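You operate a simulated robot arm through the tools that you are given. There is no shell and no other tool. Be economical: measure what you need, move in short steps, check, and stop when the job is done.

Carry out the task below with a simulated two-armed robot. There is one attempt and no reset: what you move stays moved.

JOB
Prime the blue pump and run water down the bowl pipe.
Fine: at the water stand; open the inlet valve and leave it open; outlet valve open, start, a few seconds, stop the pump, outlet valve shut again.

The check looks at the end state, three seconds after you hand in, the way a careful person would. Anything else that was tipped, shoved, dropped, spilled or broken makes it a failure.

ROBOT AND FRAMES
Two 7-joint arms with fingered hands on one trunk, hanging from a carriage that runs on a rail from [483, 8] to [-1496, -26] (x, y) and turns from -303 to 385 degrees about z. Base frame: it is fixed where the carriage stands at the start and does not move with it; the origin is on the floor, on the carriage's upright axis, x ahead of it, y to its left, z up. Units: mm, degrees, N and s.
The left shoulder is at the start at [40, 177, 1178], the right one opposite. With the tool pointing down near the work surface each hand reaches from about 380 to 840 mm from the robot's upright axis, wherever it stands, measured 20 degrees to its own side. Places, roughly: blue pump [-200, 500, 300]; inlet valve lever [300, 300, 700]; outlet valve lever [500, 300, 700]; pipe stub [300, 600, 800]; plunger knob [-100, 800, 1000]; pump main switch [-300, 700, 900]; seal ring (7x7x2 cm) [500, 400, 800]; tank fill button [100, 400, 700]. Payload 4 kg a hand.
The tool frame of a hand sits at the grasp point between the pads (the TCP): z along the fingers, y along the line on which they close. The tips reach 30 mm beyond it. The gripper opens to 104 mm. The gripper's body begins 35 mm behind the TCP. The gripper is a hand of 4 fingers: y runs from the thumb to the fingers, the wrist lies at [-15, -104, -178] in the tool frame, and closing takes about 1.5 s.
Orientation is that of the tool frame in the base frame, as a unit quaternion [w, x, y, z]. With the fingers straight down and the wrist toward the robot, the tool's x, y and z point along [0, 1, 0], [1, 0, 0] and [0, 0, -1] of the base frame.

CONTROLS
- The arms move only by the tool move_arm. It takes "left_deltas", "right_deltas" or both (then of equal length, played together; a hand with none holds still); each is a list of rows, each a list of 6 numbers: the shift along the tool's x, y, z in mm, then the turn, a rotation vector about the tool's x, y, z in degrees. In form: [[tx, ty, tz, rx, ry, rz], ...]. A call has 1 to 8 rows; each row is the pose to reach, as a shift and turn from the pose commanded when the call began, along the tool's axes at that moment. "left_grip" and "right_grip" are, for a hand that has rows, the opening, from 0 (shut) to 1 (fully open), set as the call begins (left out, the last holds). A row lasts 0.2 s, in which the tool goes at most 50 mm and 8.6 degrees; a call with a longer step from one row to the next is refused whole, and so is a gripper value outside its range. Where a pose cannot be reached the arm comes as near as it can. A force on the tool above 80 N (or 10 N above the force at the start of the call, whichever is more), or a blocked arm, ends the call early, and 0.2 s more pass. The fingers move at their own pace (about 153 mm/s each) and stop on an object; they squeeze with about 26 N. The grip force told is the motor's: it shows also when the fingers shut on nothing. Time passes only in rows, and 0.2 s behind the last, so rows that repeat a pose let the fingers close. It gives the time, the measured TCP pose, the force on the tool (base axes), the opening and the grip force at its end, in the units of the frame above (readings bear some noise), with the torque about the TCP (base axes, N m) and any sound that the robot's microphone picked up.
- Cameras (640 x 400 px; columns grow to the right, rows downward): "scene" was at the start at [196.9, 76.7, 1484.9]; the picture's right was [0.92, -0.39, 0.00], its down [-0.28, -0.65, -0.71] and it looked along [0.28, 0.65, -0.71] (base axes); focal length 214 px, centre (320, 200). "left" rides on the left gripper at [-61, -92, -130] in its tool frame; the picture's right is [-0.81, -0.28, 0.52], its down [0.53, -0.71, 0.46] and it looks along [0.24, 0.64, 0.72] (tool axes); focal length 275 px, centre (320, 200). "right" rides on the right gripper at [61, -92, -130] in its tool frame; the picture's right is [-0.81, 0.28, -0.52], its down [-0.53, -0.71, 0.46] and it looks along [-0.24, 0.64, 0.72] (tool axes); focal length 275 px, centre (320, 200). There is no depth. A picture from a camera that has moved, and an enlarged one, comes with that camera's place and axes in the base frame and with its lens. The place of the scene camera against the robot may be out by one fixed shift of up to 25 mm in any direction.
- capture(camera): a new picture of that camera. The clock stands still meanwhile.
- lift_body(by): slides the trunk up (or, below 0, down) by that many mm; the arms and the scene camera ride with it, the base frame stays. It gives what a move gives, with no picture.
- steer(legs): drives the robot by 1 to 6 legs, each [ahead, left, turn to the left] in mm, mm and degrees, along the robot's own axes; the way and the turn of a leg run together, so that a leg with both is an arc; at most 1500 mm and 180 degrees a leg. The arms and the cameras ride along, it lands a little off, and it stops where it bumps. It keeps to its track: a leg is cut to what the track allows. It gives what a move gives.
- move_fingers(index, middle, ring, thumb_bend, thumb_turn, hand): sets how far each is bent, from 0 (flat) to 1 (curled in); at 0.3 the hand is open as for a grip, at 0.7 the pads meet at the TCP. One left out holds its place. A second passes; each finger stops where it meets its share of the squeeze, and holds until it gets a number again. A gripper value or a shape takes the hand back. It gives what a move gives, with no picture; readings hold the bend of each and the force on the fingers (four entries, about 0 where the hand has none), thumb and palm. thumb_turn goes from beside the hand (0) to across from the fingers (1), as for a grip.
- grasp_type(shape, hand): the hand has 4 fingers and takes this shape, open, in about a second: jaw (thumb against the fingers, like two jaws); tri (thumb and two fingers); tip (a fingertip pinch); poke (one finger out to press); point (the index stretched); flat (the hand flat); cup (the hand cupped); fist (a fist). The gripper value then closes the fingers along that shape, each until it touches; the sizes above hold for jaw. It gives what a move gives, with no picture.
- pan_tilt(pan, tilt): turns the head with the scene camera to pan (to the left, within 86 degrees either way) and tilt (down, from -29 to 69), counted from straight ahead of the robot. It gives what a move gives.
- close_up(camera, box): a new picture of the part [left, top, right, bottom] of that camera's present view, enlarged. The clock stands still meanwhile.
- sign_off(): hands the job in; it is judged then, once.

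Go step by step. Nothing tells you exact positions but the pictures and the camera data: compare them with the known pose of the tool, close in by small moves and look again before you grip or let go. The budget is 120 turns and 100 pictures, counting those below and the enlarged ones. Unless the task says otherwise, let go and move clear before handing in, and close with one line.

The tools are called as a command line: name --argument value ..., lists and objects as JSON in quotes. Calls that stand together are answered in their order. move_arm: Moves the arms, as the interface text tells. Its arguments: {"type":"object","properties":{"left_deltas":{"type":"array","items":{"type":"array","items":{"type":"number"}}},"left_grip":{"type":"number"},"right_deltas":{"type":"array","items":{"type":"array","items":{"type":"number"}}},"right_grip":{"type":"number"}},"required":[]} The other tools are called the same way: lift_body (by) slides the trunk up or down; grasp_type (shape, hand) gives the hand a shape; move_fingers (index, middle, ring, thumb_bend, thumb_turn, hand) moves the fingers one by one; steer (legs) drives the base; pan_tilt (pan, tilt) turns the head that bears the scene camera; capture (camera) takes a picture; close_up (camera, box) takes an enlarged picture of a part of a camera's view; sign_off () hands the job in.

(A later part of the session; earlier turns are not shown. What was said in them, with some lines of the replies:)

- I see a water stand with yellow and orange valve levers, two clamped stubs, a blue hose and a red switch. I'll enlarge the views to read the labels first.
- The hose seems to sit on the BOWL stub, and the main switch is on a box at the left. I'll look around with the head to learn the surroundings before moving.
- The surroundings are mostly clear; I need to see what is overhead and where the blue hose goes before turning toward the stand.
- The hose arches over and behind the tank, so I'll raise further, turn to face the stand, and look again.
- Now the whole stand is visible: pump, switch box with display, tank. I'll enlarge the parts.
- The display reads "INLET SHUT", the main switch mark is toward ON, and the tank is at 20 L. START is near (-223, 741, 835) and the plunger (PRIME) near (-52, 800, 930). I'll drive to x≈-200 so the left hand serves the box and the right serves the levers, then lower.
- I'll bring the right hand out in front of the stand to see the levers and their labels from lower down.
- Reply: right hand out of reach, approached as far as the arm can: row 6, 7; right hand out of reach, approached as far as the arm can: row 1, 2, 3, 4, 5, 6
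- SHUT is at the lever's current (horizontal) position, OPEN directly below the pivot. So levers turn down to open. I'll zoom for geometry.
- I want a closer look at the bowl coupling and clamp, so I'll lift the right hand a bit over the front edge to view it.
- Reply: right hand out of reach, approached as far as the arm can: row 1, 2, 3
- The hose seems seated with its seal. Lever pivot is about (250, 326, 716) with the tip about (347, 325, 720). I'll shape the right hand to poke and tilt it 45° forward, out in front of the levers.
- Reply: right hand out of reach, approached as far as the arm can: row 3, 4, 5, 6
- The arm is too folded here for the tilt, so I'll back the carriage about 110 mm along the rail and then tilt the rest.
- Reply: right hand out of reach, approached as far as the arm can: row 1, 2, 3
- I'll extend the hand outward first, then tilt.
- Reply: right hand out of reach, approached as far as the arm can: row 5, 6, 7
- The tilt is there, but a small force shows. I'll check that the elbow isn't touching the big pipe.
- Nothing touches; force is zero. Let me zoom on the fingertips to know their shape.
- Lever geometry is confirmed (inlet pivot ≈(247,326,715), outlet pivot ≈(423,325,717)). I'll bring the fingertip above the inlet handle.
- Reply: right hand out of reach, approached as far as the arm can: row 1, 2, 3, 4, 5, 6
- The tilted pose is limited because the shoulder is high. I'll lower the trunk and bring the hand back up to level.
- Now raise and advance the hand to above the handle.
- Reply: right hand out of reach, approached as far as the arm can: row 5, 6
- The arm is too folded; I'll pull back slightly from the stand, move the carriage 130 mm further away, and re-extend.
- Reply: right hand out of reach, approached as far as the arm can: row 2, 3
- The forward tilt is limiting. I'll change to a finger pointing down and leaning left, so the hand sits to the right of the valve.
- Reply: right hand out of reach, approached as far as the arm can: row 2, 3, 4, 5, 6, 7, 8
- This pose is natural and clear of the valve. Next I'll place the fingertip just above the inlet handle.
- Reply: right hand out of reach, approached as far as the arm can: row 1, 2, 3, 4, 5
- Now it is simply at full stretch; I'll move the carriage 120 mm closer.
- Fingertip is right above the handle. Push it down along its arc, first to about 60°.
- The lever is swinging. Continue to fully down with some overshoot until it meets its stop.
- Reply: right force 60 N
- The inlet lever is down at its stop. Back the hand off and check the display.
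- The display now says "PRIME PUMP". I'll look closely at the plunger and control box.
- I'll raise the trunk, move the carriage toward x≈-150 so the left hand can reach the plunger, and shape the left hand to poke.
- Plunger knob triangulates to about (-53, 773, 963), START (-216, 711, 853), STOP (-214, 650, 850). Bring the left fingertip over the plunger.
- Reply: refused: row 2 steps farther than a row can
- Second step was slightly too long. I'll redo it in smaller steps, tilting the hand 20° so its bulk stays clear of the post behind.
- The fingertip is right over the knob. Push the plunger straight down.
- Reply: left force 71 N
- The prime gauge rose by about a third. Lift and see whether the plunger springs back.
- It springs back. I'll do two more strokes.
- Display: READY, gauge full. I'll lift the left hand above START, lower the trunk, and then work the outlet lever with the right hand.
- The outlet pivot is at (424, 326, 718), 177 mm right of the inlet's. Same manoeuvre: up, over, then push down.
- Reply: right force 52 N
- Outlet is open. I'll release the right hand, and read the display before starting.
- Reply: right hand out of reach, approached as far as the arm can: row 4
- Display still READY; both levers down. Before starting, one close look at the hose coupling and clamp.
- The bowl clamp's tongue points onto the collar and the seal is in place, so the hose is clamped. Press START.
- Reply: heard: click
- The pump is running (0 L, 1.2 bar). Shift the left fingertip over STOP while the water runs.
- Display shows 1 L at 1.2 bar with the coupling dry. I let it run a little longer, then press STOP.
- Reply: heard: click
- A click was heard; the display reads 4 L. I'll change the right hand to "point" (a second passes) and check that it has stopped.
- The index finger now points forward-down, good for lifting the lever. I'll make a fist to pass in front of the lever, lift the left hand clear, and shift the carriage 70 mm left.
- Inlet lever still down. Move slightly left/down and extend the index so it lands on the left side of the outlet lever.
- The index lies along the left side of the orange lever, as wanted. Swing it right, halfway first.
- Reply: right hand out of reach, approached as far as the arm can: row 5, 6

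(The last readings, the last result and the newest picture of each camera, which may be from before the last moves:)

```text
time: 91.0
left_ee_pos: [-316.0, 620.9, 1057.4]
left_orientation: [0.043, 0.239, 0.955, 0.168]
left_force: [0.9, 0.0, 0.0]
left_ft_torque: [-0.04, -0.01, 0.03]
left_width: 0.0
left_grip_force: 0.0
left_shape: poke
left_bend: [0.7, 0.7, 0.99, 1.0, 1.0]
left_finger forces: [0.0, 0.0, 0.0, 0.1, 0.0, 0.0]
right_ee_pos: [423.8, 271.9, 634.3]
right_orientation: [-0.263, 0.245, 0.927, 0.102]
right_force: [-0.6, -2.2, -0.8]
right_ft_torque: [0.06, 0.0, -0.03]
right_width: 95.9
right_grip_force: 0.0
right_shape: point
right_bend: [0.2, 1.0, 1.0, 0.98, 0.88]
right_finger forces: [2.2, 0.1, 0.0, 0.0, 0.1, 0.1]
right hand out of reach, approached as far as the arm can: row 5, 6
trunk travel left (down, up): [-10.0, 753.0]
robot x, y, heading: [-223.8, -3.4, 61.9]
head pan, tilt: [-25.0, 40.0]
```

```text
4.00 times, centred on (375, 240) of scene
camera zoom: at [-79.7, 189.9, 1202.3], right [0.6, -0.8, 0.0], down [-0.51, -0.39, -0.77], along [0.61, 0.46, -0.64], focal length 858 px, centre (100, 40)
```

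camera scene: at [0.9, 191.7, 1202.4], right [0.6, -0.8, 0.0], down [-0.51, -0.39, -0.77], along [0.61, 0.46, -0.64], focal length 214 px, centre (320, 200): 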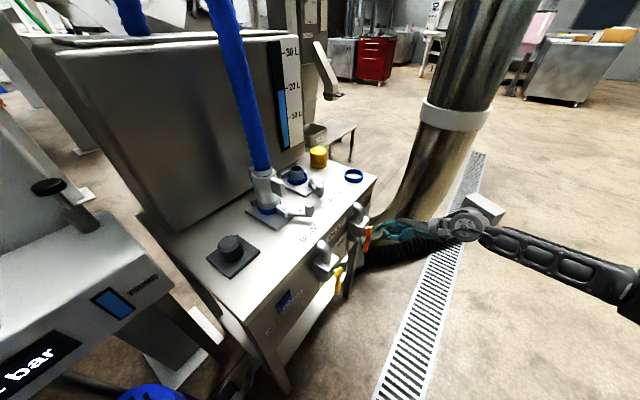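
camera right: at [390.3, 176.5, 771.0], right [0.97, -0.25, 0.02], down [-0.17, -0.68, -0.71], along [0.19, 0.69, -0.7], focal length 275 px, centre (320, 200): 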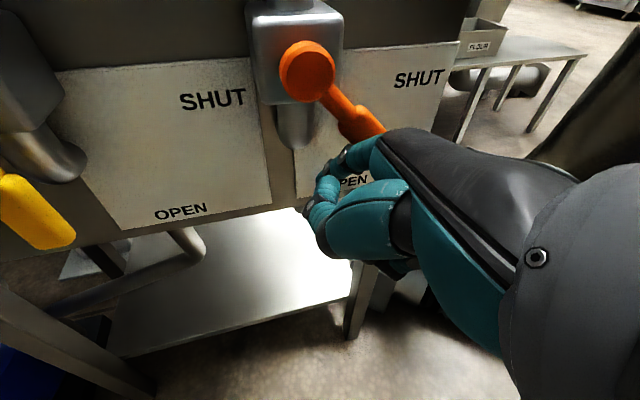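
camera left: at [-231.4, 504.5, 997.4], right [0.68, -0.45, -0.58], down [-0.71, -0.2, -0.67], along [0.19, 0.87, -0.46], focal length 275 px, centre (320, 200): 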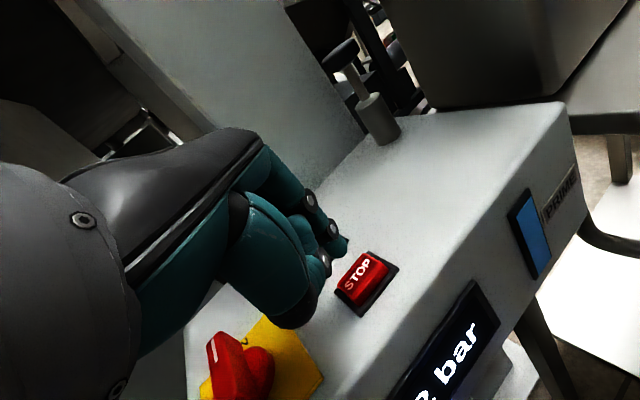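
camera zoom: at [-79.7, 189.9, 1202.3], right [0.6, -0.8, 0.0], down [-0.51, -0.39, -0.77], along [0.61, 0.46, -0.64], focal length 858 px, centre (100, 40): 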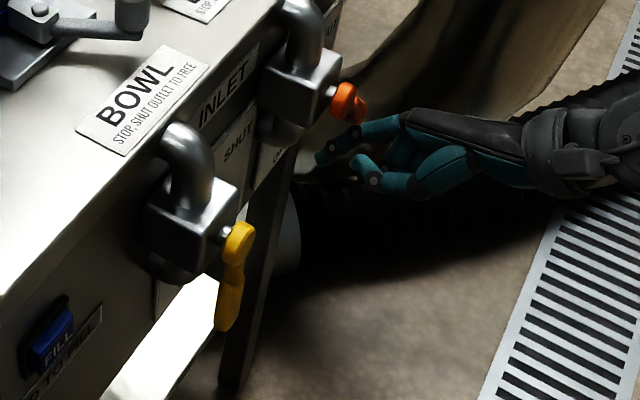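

The lever follows easily (2 N), now near 45°. The arm is at its limit, so I'll nudge the carriage 40 mm right and continue up.

steer --legs '[[19, -35, 0]]'

move_arm --right_deltas '[[5, 1, -9, 0, 0, 0], [11, 1, -17, 0, 0, 0]]'

steer --legs '[[12, -22, 0]]'

capture --camera "right"

```text
time: 91.9
left_ee_pos: [-279.9, 622.4, 1058.7]
left_orientation: [0.042, 0.239, 0.955, 0.168]
left_force: [0.5, 0.8, -1.1]
left_ft_torque: [-0.04, 0.0, -0.02]
left_width: 0.0
left_grip_force: 0.1
left_shape: poke
left_bend: [0.7, 0.7, 0.99, 1.0, 1.0]
left_finger forces: [0.0, 0.0, 0.0, 0.0, 0.0, 0.0]
right_ee_pos: [458.5, 273.5, 633.0]
right_orientation: [-0.264, 0.245, 0.927, 0.1]
right_force: [0.3, 0.1, 0.6]
right_ft_torque: [0.0, 0.02, -0.03]
right_width: 96.0
right_grip_force: 0.0
right_shape: point
right_bend: [0.2, 1.0, 1.0, 0.98, 0.88]
right_finger forces: [0.0, 0.0, 0.1, 0.1, 0.0, 0.1]
trunk travel left (down, up): [-10.0, 753.0]
robot x, y, heading: [-190.8, -6.8, 61.8]
head pan, tilt: [-25.0, 40.0]
```

```text
time: 92.5
left_ee_pos: [-277.2, 622.4, 1057.8]
left_orientation: [0.042, 0.239, 0.955, 0.168]
left_force: [0.5, 0.2, -0.2]
left_ft_torque: [0.0, 0.0, -0.01]
left_width: 0.3
left_grip_force: 0.1
left_shape: poke
left_bend: [0.7, 0.7, 0.99, 1.0, 1.0]
left_finger forces: [0.1, 0.1, 0.0, 0.0, 0.0, 0.0]
right_ee_pos: [459.7, 272.9, 653.2]
right_orientation: [-0.264, 0.246, 0.927, 0.1]
right_force: [-1.5, -2.4, -2.3]
right_ft_torque: [0.0, 0.03, 0.0]
right_width: 96.1
right_grip_force: 0.0
right_shape: point
right_bend: [0.21, 1.0, 1.0, 0.98, 0.88]
right_finger forces: [2.9, 0.0, 0.0, 0.1, 0.0, 0.1]
trunk travel left (down, up): [-10.0, 753.0]
robot x, y, heading: [-185.5, -4.2, 62.2]
head pan, tilt: [-25.0, 40.0]
```

```text
time: 93.3
left_ee_pos: [-255.8, 623.1, 1058.5]
left_orientation: [0.041, 0.239, 0.956, 0.168]
left_force: [-0.1, 0.2, 0.2]
left_ft_torque: [-0.04, -0.01, -0.02]
left_width: 0.0
left_grip_force: 0.1
left_shape: poke
left_bend: [0.7, 0.7, 0.99, 1.0, 1.0]
left_finger forces: [0.0, 0.0, 0.0, 0.1, 0.0, 0.0]
right_ee_pos: [481.3, 274.3, 651.7]
right_orientation: [-0.265, 0.245, 0.927, 0.102]
right_force: [-0.5, 0.9, 0.0]
right_ft_torque: [0.0, -0.01, -0.04]
right_width: 96.4
right_grip_force: 0.1
right_shape: point
right_bend: [0.2, 1.0, 1.0, 0.98, 0.88]
right_finger forces: [0.0, 0.0, 0.0, 0.0, 0.0, 0.0]
trunk travel left (down, up): [-10.0, 753.0]
robot x, y, heading: [-164.6, -4.8, 62.0]
head pan, tilt: [-25.0, 40.0]
```

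```text
19 pictures are left
camera right: at [448.2, 179.1, 789.0], right [0.97, -0.25, 0.01], down [-0.17, -0.68, -0.71], along [0.19, 0.69, -0.7], focal length 275 px, centre (320, 200)
```

right: 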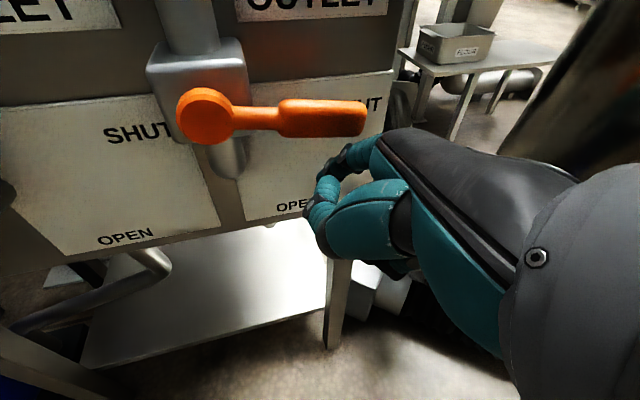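

The lever is within about 7° of SHUT. Lift the finger under it to bring it fully to its stop.

move_arm --right_deltas '[[8, 1, -13, 0, 0, 0], [16, 2, -25, 0, 0, 0], [21, 2.5, -34, 0, 0, 0], [26, 3, -40, 0, 0, 0], [30, 3.5, -47, 0, 0, 0], [33, 4, -52, 0, 0, 0]]'

capture --camera "right"

```text
time: 94.7
left_ee_pos: [-252.5, 619.2, 1055.9]
left_orientation: [0.042, 0.239, 0.956, 0.168]
left_force: [0.3, -0.2, -0.8]
left_ft_torque: [0.0, -0.03, -0.01]
left_width: 0.2
left_grip_force: 0.1
left_shape: poke
left_bend: [0.7, 0.7, 0.99, 1.0, 1.0]
left_finger forces: [0.1, 0.0, 0.0, 0.0, 0.1, 0.0]
right_ee_pos: [484.8, 270.9, 713.4]
right_orientation: [-0.264, 0.245, 0.928, 0.1]
right_force: [2.0, -14.0, -6.7]
right_ft_torque: [-0.45, 0.0, -0.22]
right_width: 95.9
right_grip_force: 0.2
right_shape: point
right_bend: [0.29, 1.0, 1.0, 0.98, 0.88]
right_finger forces: [13.7, 0.0, 0.1, 0.0, 0.0, 0.0]
trunk travel left (down, up): [-10.0, 753.0]
robot x, y, heading: [-160.4, -2.7, 61.9]
head pan, tilt: [-25.0, 40.0]
```

```text
18 pictures are left
camera right: at [451.5, 175.7, 850.9], right [0.97, -0.25, 0.02], down [-0.17, -0.68, -0.71], along [0.19, 0.68, -0.7], focal length 275 px, centre (320, 200)
```

right: 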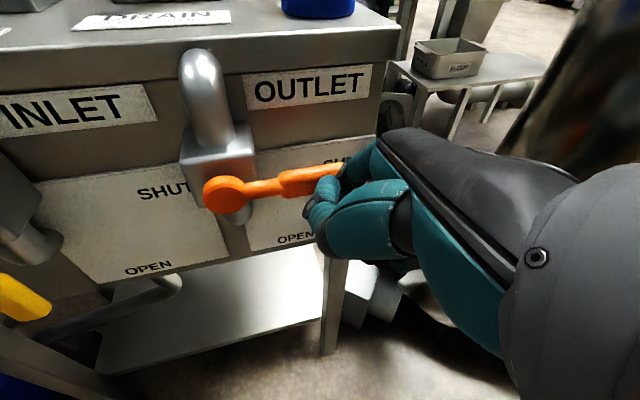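

It is at the stop. Lower the finger away and verify both lever and display.

move_arm --right_deltas '[[-15, -2, 24, 0, 0, 0], [-30, -4, 48, 0, 0, 0], [-33, -5, 55, 0, 0, 0]]'

capture --camera "right"

pan_tilt --pan 10 --tilt 40

capture --camera "scene"

```text
time: 95.5
left_ee_pos: [-253.2, 619.3, 1054.8]
left_orientation: [0.043, 0.238, 0.956, 0.168]
left_force: [0.5, -0.6, -0.5]
left_ft_torque: [0.02, -0.05, 0.01]
left_width: 0.1
left_grip_force: 0.0
left_shape: poke
left_bend: [0.7, 0.7, 0.99, 1.0, 1.0]
left_finger forces: [0.0, 0.1, 0.1, 0.0, 0.0, 0.1]
right_ee_pos: [484.5, 272.9, 649.1]
right_orientation: [-0.263, 0.245, 0.928, 0.1]
right_force: [-5.0, -21.1, 5.6]
right_ft_torque: [0.31, -0.04, 0.0]
right_width: 96.1
right_grip_force: 0.0
right_shape: point
right_bend: [0.72, 1.0, 1.0, 0.97, 0.87]
right_finger forces: [23.2, 0.0, 0.1, 0.1, 0.0, 0.0]
trunk travel left (down, up): [-10.0, 753.0]
robot x, y, heading: [-167.7, -1.5, 62.1]
head pan, tilt: [-25.0, 40.0]
```

```text
17 pictures are left
camera right: at [450.7, 176.6, 785.8], right [0.97, -0.25, 0.02], down [-0.17, -0.68, -0.71], along [0.19, 0.69, -0.7], focal length 275 px, centre (320, 200)
```

right: 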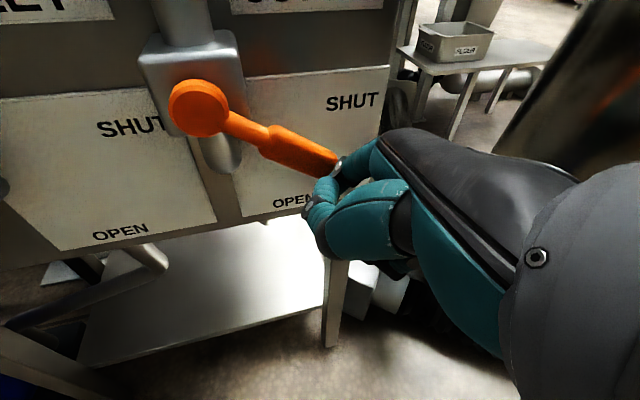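

```text
time: 96.5
left_ee_pos: [-253.0, 618.7, 1054.6]
left_orientation: [0.043, 0.239, 0.956, 0.166]
left_force: [0.4, 0.1, -0.5]
left_ft_torque: [-0.04, 0.02, 0.02]
left_width: 0.0
left_grip_force: 0.1
left_shape: poke
left_bend: [0.7, 0.7, 0.99, 1.0, 1.0]
left_finger forces: [0.0, 0.0, 0.0, 0.1, 0.1, 0.0]
right_ee_pos: [483.8, 271.9, 648.4]
right_orientation: [-0.264, 0.245, 0.928, 0.1]
right_force: [-4.8, -22.2, 3.1]
right_ft_torque: [0.24, -0.04, -0.05]
right_width: 96.0
right_grip_force: 0.1
right_shape: point
right_bend: [0.72, 1.0, 1.0, 0.97, 0.87]
right_finger forces: [23.1, 0.0, 0.1, 0.0, 0.0, 0.0]
trunk travel left (down, up): [-10.0, 753.0]
robot x, y, heading: [-164.0, -4.2, 61.9]
head pan, tilt: [10.0, 40.0]
```

```text
16 pictures are left
camera scene: at [-57.8, 217.7, 1201.6], right [0.95, -0.31, 0.0], down [-0.2, -0.61, -0.76], along [0.24, 0.73, -0.65], focal length 214 px, centre (320, 200)
```

scene: 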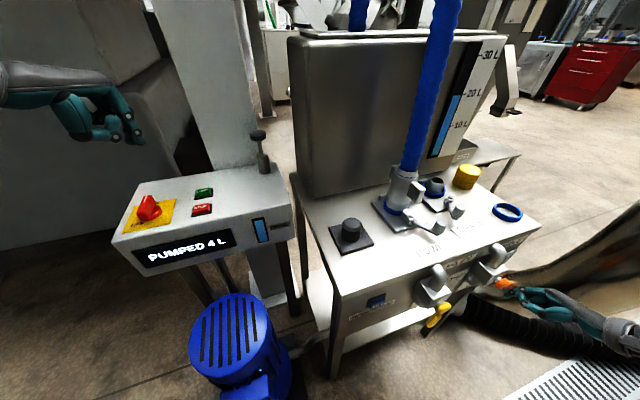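

The display reports "PUMPED 4 L", but on the way down the finger dragged the outlet lever partly open again. I'll curl the finger to release it, go below, and lift again with deeper reach.

grasp_type --hand "right" --shape "fist"

move_arm --right_deltas '[[-11, 4, 23, 0, 0, 0], [-11, 4, 23, 0, 0, 0]]'

capture --camera "right"

```text
time: 97.4
left_ee_pos: [-253.1, 624.7, 1058.4]
left_orientation: [0.043, 0.238, 0.955, 0.17]
left_force: [-0.2, -0.2, -0.5]
left_ft_torque: [-0.05, 0.01, 0.0]
left_width: 0.0
left_grip_force: 0.0
left_shape: poke
left_bend: [0.7, 0.7, 0.99, 1.0, 1.0]
left_finger forces: [0.0, 0.0, 0.0, 0.0, 0.1, 0.0]
right_ee_pos: [483.1, 278.3, 650.4]
right_orientation: [-0.264, 0.244, 0.928, 0.102]
right_force: [0.7, 0.7, -0.1]
right_ft_torque: [0.0, 0.02, 0.03]
right_width: 0.1
right_grip_force: 0.0
right_shape: fist
right_bend: [1.0, 1.0, 1.0, 0.86, 0.85]
right_finger forces: [0.1, 0.1, 0.1, 0.0, 0.0, 0.1]
trunk travel left (down, up): [-10.0, 753.0]
robot x, y, heading: [-166.3, -1.6, 62.0]
head pan, tilt: [10.0, 40.0]
```

```text
time: 98.0
left_ee_pos: [-252.2, 621.7, 1057.3]
left_orientation: [0.041, 0.238, 0.955, 0.169]
left_force: [0.8, 0.0, 0.4]
left_ft_torque: [-0.02, -0.03, 0.0]
left_width: 0.1
left_grip_force: 0.2
left_shape: poke
left_bend: [0.7, 0.7, 0.99, 1.0, 1.0]
left_finger forces: [0.1, 0.1, 0.1, 0.1, 0.0, 0.0]
right_ee_pos: [484.0, 284.3, 626.2]
right_orientation: [-0.262, 0.244, 0.928, 0.102]
right_force: [0.3, -0.1, -0.5]
right_ft_torque: [-0.01, -0.02, 0.02]
right_width: 0.0
right_grip_force: 0.1
right_shape: fist
right_bend: [1.0, 1.0, 1.0, 0.86, 0.85]
right_finger forces: [0.0, 0.0, 0.1, 0.1, 0.1, 0.1]
trunk travel left (down, up): [-10.0, 753.0]
robot x, y, heading: [-163.1, -6.5, 62.2]
head pan, tilt: [10.0, 40.0]
```

```text
15 pictures are left
camera right: at [451.0, 187.8, 762.6], right [0.97, -0.25, 0.02], down [-0.17, -0.68, -0.71], along [0.19, 0.69, -0.7], focal length 275 px, centre (320, 200)
```

right: 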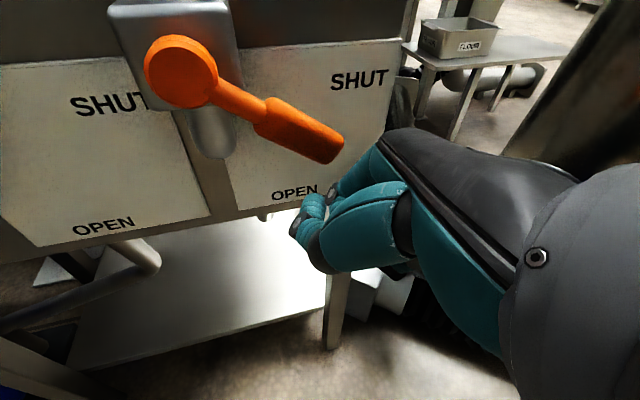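

Lever is at ~38°. Go a bit lower, extend the index beneath it.

move_arm --right_deltas '[[-5, -1, 25, 0, 0, 0], [-5, -1, 25, 0, 0, 0]]'

grasp_type --hand "right" --shape "point"

capture --camera "right"

```text
time: 98.6
left_ee_pos: [-252.3, 621.7, 1057.2]
left_orientation: [0.043, 0.237, 0.956, 0.168]
left_force: [0.5, -0.4, 0.1]
left_ft_torque: [-0.01, 0.0, -0.01]
left_width: 0.0
left_grip_force: 0.0
left_shape: poke
left_bend: [0.7, 0.7, 0.99, 1.0, 1.0]
left_finger forces: [0.0, 0.1, 0.0, 0.0, 0.1, 0.1]
right_ee_pos: [477.0, 285.9, 601.1]
right_orientation: [-0.263, 0.246, 0.928, 0.101]
right_force: [0.1, -0.2, 0.8]
right_ft_torque: [-0.04, -0.01, 0.0]
right_width: 0.2
right_grip_force: 0.1
right_shape: fist
right_bend: [1.0, 1.0, 1.0, 0.86, 0.85]
right_finger forces: [0.0, 0.0, 0.0, 0.0, 0.0, 0.0]
trunk travel left (down, up): [-10.0, 753.0]
robot x, y, heading: [-162.4, -1.9, 61.9]
head pan, tilt: [10.0, 40.0]
```

```text
time: 99.5
left_ee_pos: [-252.4, 623.2, 1056.9]
left_orientation: [0.042, 0.238, 0.956, 0.168]
left_force: [0.1, -0.4, 0.2]
left_ft_torque: [-0.01, -0.01, 0.01]
left_width: 0.1
left_grip_force: 0.0
left_shape: poke
left_bend: [0.7, 0.7, 0.99, 1.0, 1.0]
left_finger forces: [0.1, 0.0, 0.0, 0.0, 0.0, 0.0]
right_ee_pos: [475.8, 287.9, 601.0]
right_orientation: [-0.263, 0.245, 0.928, 0.102]
right_force: [-0.3, 0.0, 0.1]
right_ft_torque: [-0.01, -0.01, 0.02]
right_width: 96.0
right_grip_force: 0.0
right_shape: point
right_bend: [0.2, 1.0, 1.0, 0.98, 0.87]
right_finger forces: [0.0, 0.0, 0.1, 0.0, 0.1, 0.0]
trunk travel left (down, up): [-10.0, 753.0]
robot x, y, heading: [-165.9, 0.5, 62.1]
head pan, tilt: [10.0, 40.0]
```

```text
14 pictures are left
camera right: at [442.3, 192.6, 737.8], right [0.97, -0.25, 0.02], down [-0.17, -0.68, -0.71], along [0.19, 0.69, -0.7], focal length 275 px, centre (320, 200)
```

right: 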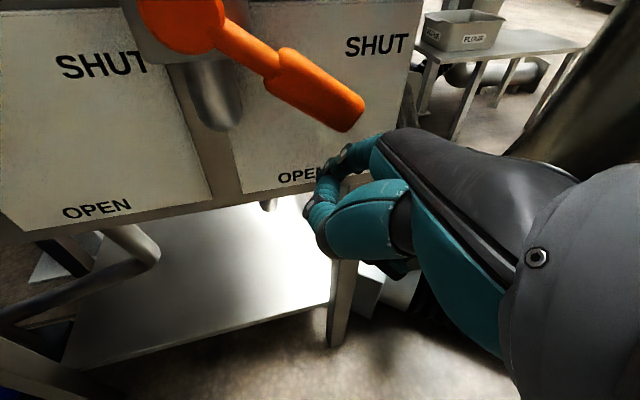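

move_arm --right_deltas '[[11, 1, -17, 0, 0, 0], [23, 1.5, -33, 0, 0, 0], [28, 5.5, -51, 0, 0, 0], [33, 10, -69, 0, 0, 0], [38, 12, -80, 0, 0, 0], [38, 12, -80, 0, 0, 0]]'

capture --camera "right"

```text
time: 100.9
left_ee_pos: [-252.1, 622.9, 1058.5]
left_orientation: [0.043, 0.239, 0.955, 0.168]
left_force: [-0.1, 1.1, -0.6]
left_ft_torque: [0.0, -0.02, -0.01]
left_width: 0.0
left_grip_force: 0.0
left_shape: poke
left_bend: [0.7, 0.7, 0.99, 1.0, 1.0]
left_finger forces: [0.0, 0.0, 0.0, 0.0, 0.0, 0.0]
right_ee_pos: [492.0, 285.8, 688.9]
right_orientation: [-0.262, 0.246, 0.928, 0.1]
right_force: [17.6, 1.8, -18.0]
right_ft_torque: [-0.88, 0.67, -0.83]
right_width: 96.0
right_grip_force: 0.0
right_shape: point
right_bend: [0.17, 1.0, 1.0, 0.97, 0.88]
right_finger forces: [19.0, 0.0, 0.0, 0.1, 3.7, 0.0]
trunk travel left (down, up): [-10.0, 753.0]
robot x, y, heading: [-164.6, -0.7, 62.0]
head pan, tilt: [10.0, 40.0]
```

```text
13 pictures are left
camera right: at [458.4, 190.3, 826.4], right [0.97, -0.25, 0.02], down [-0.17, -0.68, -0.71], along [0.19, 0.68, -0.7], focal length 275 px, centre (320, 200)
```

right: 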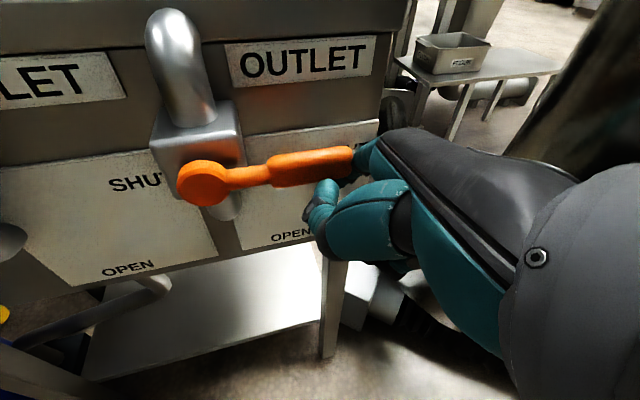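

The lever computes as horizontal (SHUT) at its stop. Descend straight down, along the path it came.

move_arm --right_deltas '[[-10, -2, 15, 0, 0, 0], [-22, -4, 36, 0, 0, 0], [-33, -8, 58, 0, 0, 0], [-38, -12, 78, 0, 0, 0]]'

capture --camera "right"

```text
time: 101.9
left_ee_pos: [-252.7, 623.5, 1058.3]
left_orientation: [0.042, 0.238, 0.956, 0.168]
left_force: [1.1, 0.4, 0.5]
left_ft_torque: [0.02, -0.03, -0.01]
left_width: 0.0
left_grip_force: 0.0
left_shape: poke
left_bend: [0.7, 0.7, 0.99, 1.0, 1.0]
left_finger forces: [0.0, 0.0, 0.0, 0.0, 0.0, 0.0]
right_ee_pos: [481.3, 286.2, 615.1]
right_orientation: [-0.264, 0.245, 0.927, 0.101]
right_force: [0.2, 0.2, 0.0]
right_ft_torque: [-0.02, 0.01, 0.0]
right_width: 0.1
right_grip_force: 0.0
right_shape: point
right_bend: [0.2, 1.0, 1.0, 0.98, 0.88]
right_finger forces: [0.1, 0.1, 0.0, 0.0, 0.0, 0.0]
right hand out of reach, approached as far as the arm can: row 4
trunk travel left (down, up): [-10.0, 753.0]
robot x, y, heading: [-160.6, -1.4, 61.9]
head pan, tilt: [10.0, 40.0]
```

```text
12 pictures are left
camera right: at [448.4, 189.9, 752.0], right [0.97, -0.25, 0.01], down [-0.17, -0.68, -0.71], along [0.19, 0.69, -0.7], focal length 275 px, centre (320, 200)
```

right: 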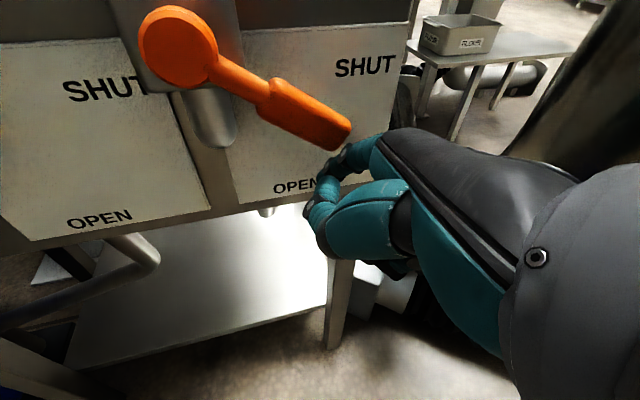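

The upper joint of the index hooked over the lever as I went down. This time I'll lift from slightly nearer, and release by withdrawing along the finger's own axis instead of descending. First curl and reposition.

grasp_type --hand "right" --shape "fist"

move_arm --right_deltas '[[-9, -12, 5, 0, 0, 0], [-9, -12, 5, 0, 0, 0]]'

grasp_type --hand "right" --shape "point"

capture --camera "right"

```text
time: 102.8
left_ee_pos: [-252.7, 622.8, 1057.7]
left_orientation: [0.042, 0.238, 0.956, 0.168]
left_force: [0.6, 0.8, -0.4]
left_ft_torque: [-0.01, 0.01, -0.05]
left_width: 0.0
left_grip_force: 0.0
left_shape: poke
left_bend: [0.7, 0.7, 0.99, 1.0, 1.0]
left_finger forces: [0.1, 0.0, 0.0, 0.0, 0.0, 0.0]
right_ee_pos: [482.2, 287.3, 614.8]
right_orientation: [-0.262, 0.246, 0.927, 0.102]
right_force: [0.0, -0.3, 0.0]
right_ft_torque: [-0.01, 0.0, -0.02]
right_width: 0.0
right_grip_force: 0.2
right_shape: fist
right_bend: [1.0, 1.0, 1.0, 0.86, 0.85]
right_finger forces: [0.0, 0.1, 0.0, 0.0, 0.1, 0.0]
trunk travel left (down, up): [-10.0, 753.0]
robot x, y, heading: [-164.0, -5.1, 61.9]
head pan, tilt: [10.0, 40.0]
```

```text
time: 103.4
left_ee_pos: [-252.7, 621.8, 1057.6]
left_orientation: [0.041, 0.238, 0.956, 0.168]
left_force: [0.0, 0.3, -0.4]
left_ft_torque: [0.04, 0.03, -0.02]
left_width: 0.0
left_grip_force: 0.0
left_shape: poke
left_bend: [0.7, 0.7, 0.99, 1.0, 1.0]
left_finger forces: [0.1, 0.0, 0.0, 0.0, 0.0, 0.0]
right_ee_pos: [480.5, 285.4, 613.8]
right_orientation: [-0.263, 0.247, 0.927, 0.102]
right_force: [0.6, 0.5, 0.8]
right_ft_torque: [0.0, 0.0, 0.03]
right_width: 0.3
right_grip_force: 0.1
right_shape: fist
right_bend: [1.0, 1.0, 1.0, 0.86, 0.85]
right_finger forces: [0.0, 0.0, 0.1, 0.0, 0.0, 0.1]
right hand out of reach, approached as far as the arm can: row 1, 2
trunk travel left (down, up): [-10.0, 753.0]
robot x, y, heading: [-163.1, 0.2, 61.7]
head pan, tilt: [10.0, 40.0]
```

```text
time: 104.3
left_ee_pos: [-251.8, 622.7, 1057.1]
left_orientation: [0.041, 0.238, 0.956, 0.169]
left_force: [-0.2, -0.8, 0.4]
left_ft_torque: [-0.03, 0.02, 0.01]
left_width: 0.1
left_grip_force: 0.0
left_shape: poke
left_bend: [0.7, 0.7, 0.99, 1.0, 1.0]
left_finger forces: [0.0, 0.0, 0.0, 0.0, 0.1, 0.1]
right_ee_pos: [482.4, 284.8, 615.1]
right_orientation: [-0.263, 0.246, 0.927, 0.102]
right_force: [0.3, -0.2, 0.1]
right_ft_torque: [0.01, -0.01, 0.01]
right_width: 95.9
right_grip_force: 0.0
right_shape: point
right_bend: [0.2, 1.0, 1.0, 0.98, 0.87]
right_finger forces: [0.0, 0.0, 0.1, 0.0, 0.1, 0.0]
trunk travel left (down, up): [-10.0, 753.0]
robot x, y, heading: [-166.2, -0.7, 61.9]
head pan, tilt: [10.0, 40.0]
```

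```text
11 pictures are left
camera right: at [448.9, 189.6, 751.9], right [0.97, -0.25, 0.01], down [-0.17, -0.68, -0.71], along [0.19, 0.69, -0.7], focal length 275 px, centre (320, 200)
```

right: 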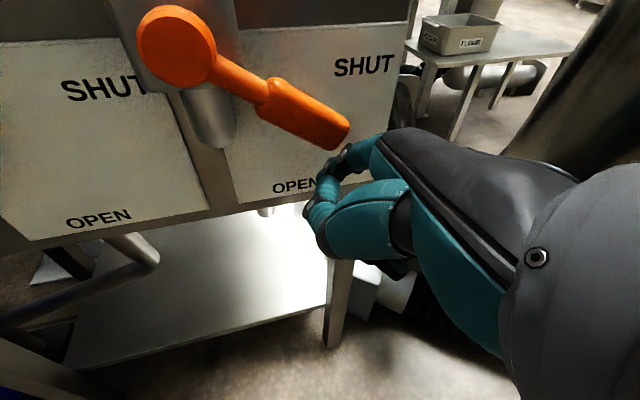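

The arm was too folded to move nearer. I'll shift the carriage 30 mm left, then lift closer to the pivot.

steer --legs '[[-14, 26, 0]]'

move_arm --right_deltas '[[-11, -3.5, -8, 0, 0, 0], [4, -3, -28, 0, 0, 0], [13, -1, -45, 0, 0, 0], [19, 2, -59, 0, 0, 0], [25, 4, -73, 0, 0, 0], [25, 4, -73, 0, 0, 0]]'

capture --camera "right"

```text
time: 105.1
left_ee_pos: [-279.0, 618.1, 1056.3]
left_orientation: [0.044, 0.239, 0.956, 0.166]
left_force: [0.4, 0.1, 0.3]
left_ft_torque: [-0.01, -0.01, 0.01]
left_width: 0.0
left_grip_force: 0.2
left_shape: poke
left_bend: [0.7, 0.7, 0.99, 1.0, 1.0]
left_finger forces: [0.0, 0.1, 0.0, 0.0, 0.1, 0.0]
right_ee_pos: [458.8, 276.9, 617.7]
right_orientation: [-0.261, 0.247, 0.928, 0.101]
right_force: [7.5, -19.7, -5.6]
right_ft_torque: [0.16, 0.27, -0.74]
right_width: 96.2
right_grip_force: 0.0
right_shape: point
right_bend: [0.27, 1.0, 1.0, 0.98, 0.87]
right_finger forces: [20.7, 0.0, 0.0, 0.2, 0.0, 0.0]
trunk travel left (down, up): [-10.0, 753.0]
robot x, y, heading: [-193.0, -2.1, 61.8]
head pan, tilt: [10.0, 40.0]
```

```text
time: 106.5
left_ee_pos: [-282.9, 620.2, 1055.8]
left_orientation: [0.042, 0.239, 0.956, 0.167]
left_force: [0.0, -0.3, 0.2]
left_ft_torque: [-0.01, 0.03, -0.01]
left_width: 0.0
left_grip_force: 0.1
left_shape: poke
left_bend: [0.7, 0.7, 0.99, 1.0, 1.0]
left_finger forces: [0.0, 0.0, 0.0, 0.1, 0.0, 0.0]
right_ee_pos: [467.3, 269.8, 691.8]
right_orientation: [-0.262, 0.248, 0.927, 0.102]
right_force: [0.5, -7.7, -9.1]
right_ft_torque: [-0.28, 0.14, -0.21]
right_width: 95.8
right_grip_force: 0.1
right_shape: point
right_bend: [0.26, 1.0, 1.0, 0.98, 0.88]
right_finger forces: [10.3, 0.0, 0.0, 0.0, 0.0, 0.0]
right hand out of reach, approached as far as the arm can: row 1
trunk travel left (down, up): [-10.0, 753.0]
robot x, y, heading: [-190.1, -3.5, 62.0]
head pan, tilt: [10.0, 40.0]
```

```text
10 pictures are left
camera right: at [434.1, 174.9, 828.1], right [0.97, -0.26, 0.02], down [-0.17, -0.68, -0.71], along [0.19, 0.68, -0.7], focal length 275 px, centre (320, 200)
```

right: 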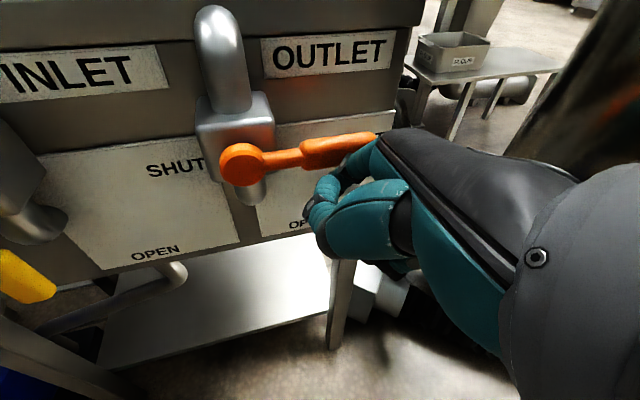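

The lever is at SHUT with the finger beneath. Withdraw along the finger's axis, then away from the stand.

move_arm --right_deltas '[[1, -5, -19, 0, 0, 0], [2.5, -11, -38, 0, 0, 0], [3.6, -16.5, -57, 0, 0, 0], [-6, -37, -65, 0, 0, 0]]'

capture --camera "right"

```text
time: 107.5
left_ee_pos: [-283.0, 621.9, 1057.0]
left_orientation: [0.042, 0.24, 0.955, 0.168]
left_force: [0.0, 0.1, -0.3]
left_ft_torque: [0.0, 0.0, 0.02]
left_width: 0.0
left_grip_force: 0.1
left_shape: poke
left_bend: [0.7, 0.7, 0.99, 1.0, 1.0]
left_finger forces: [0.0, 0.0, 0.0, 0.0, 0.0, 0.1]
right_ee_pos: [484.0, 216.9, 740.6]
right_orientation: [-0.262, 0.246, 0.927, 0.103]
right_force: [0.1, -1.2, 0.1]
right_ft_torque: [-0.01, 0.0, -0.01]
right_width: 96.3
right_grip_force: 0.0
right_shape: point
right_bend: [0.2, 1.0, 1.0, 0.98, 0.88]
right_finger forces: [0.1, 0.0, 0.0, 0.0, 0.0, 0.0]
trunk travel left (down, up): [-10.0, 753.0]
robot x, y, heading: [-190.3, -2.6, 61.7]
head pan, tilt: [10.0, 40.0]
```

```text
9 pictures are left
camera right: at [449.0, 121.5, 877.2], right [0.97, -0.26, 0.02], down [-0.17, -0.68, -0.71], along [0.19, 0.69, -0.7], focal length 275 px, centre (320, 200)
```

right: 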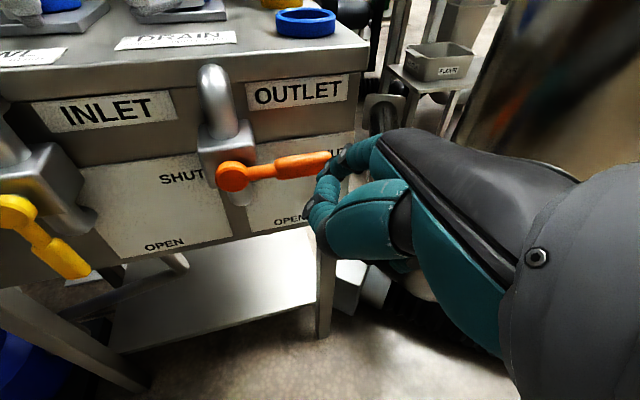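

The lever stays at SHUT. Raise the trunk to clear and check the whole stand and display.

lift_body --by 250

capture --camera "scene"

close_up --camera "scene" --box '[120, 180, 320, 305]'

close_up --camera "scene" --box '[360, 190, 560, 315]'

```text
time: 110.1
left_ee_pos: [-281.0, 623.0, 1306.0]
left_orientation: [0.042, 0.24, 0.955, 0.168]
left_force: [0.0, -0.9, 0.2]
left_ft_torque: [0.0, -0.01, -0.01]
left_width: 0.0
left_grip_force: 0.1
left_shape: poke
left_bend: [0.7, 0.7, 0.99, 1.0, 1.0]
left_finger forces: [0.1, 0.0, 0.0, 0.0, 0.1, 0.0]
right_ee_pos: [484.1, 217.2, 990.9]
right_orientation: [-0.262, 0.247, 0.927, 0.103]
right_force: [0.7, 0.1, 0.2]
right_ft_torque: [-0.01, 0.01, -0.01]
right_width: 96.1
right_grip_force: 0.1
right_shape: point
right_bend: [0.2, 1.0, 1.0, 0.98, 0.88]
right_finger forces: [0.0, 0.1, 0.0, 0.1, 0.0, 0.1]
trunk travel left (down, up): [-260.0, 503.0]
robot x, y, heading: [-192.2, -5.3, 61.9]
head pan, tilt: [10.0, 40.0]
```

```text
8 pictures are left
camera scene: at [-86.7, 220.6, 1452.3], right [0.95, -0.31, 0.0], down [-0.2, -0.61, -0.77], along [0.24, 0.73, -0.64], focal length 214 px, centre (320, 200)
```

scene: 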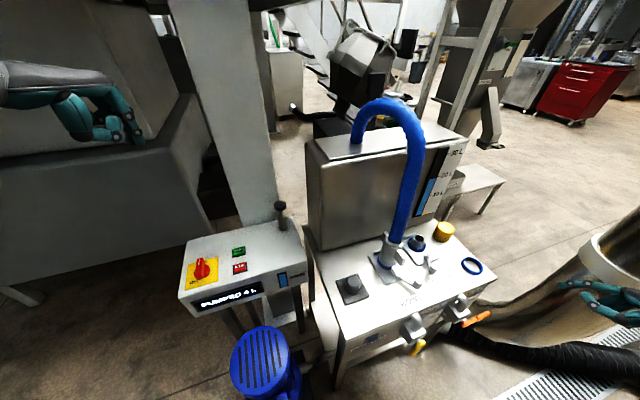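

```text
3.20 times, centred on (220, 242) of scene
camera zoom: at [-86.7, 220.6, 1452.3], right [0.95, -0.31, 0.0], down [-0.2, -0.61, -0.77], along [0.24, 0.73, -0.64], focal length 686 px, centre (640, 64)
```

zoom: 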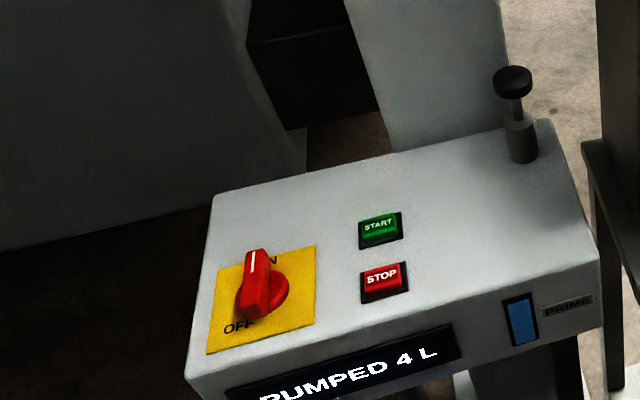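

```text
3.20 times, centred on (460, 252) of scene
camera zoom: at [-86.7, 220.6, 1452.3], right [0.95, -0.31, 0.0], down [-0.2, -0.61, -0.77], along [0.24, 0.73, -0.64], focal length 686 px, centre (-128, 32)
```

zoom: 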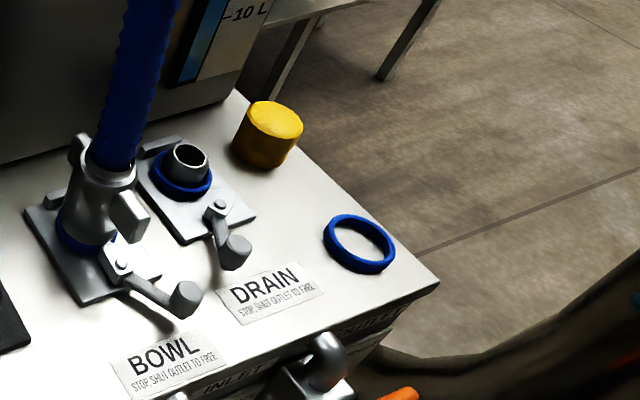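

The display reads "PUMPED 4 L" with the pump stopped. The inlet lever is down (open) and the outlet lever is at SHUT. Nothing is displaced or wet, and both hands are clear, so I'm handing in.

sign_off

```text
The job is handed in.
```

The blue pump is primed and ran 4 L down the bowl pipe. It is now stopped, with the inlet valve left open and the outlet valve shut. The outlet lever slipped partly open twice while I was shutting it, with the pump already stopped. I closed it again, and it stayed at SHUT after I let go.
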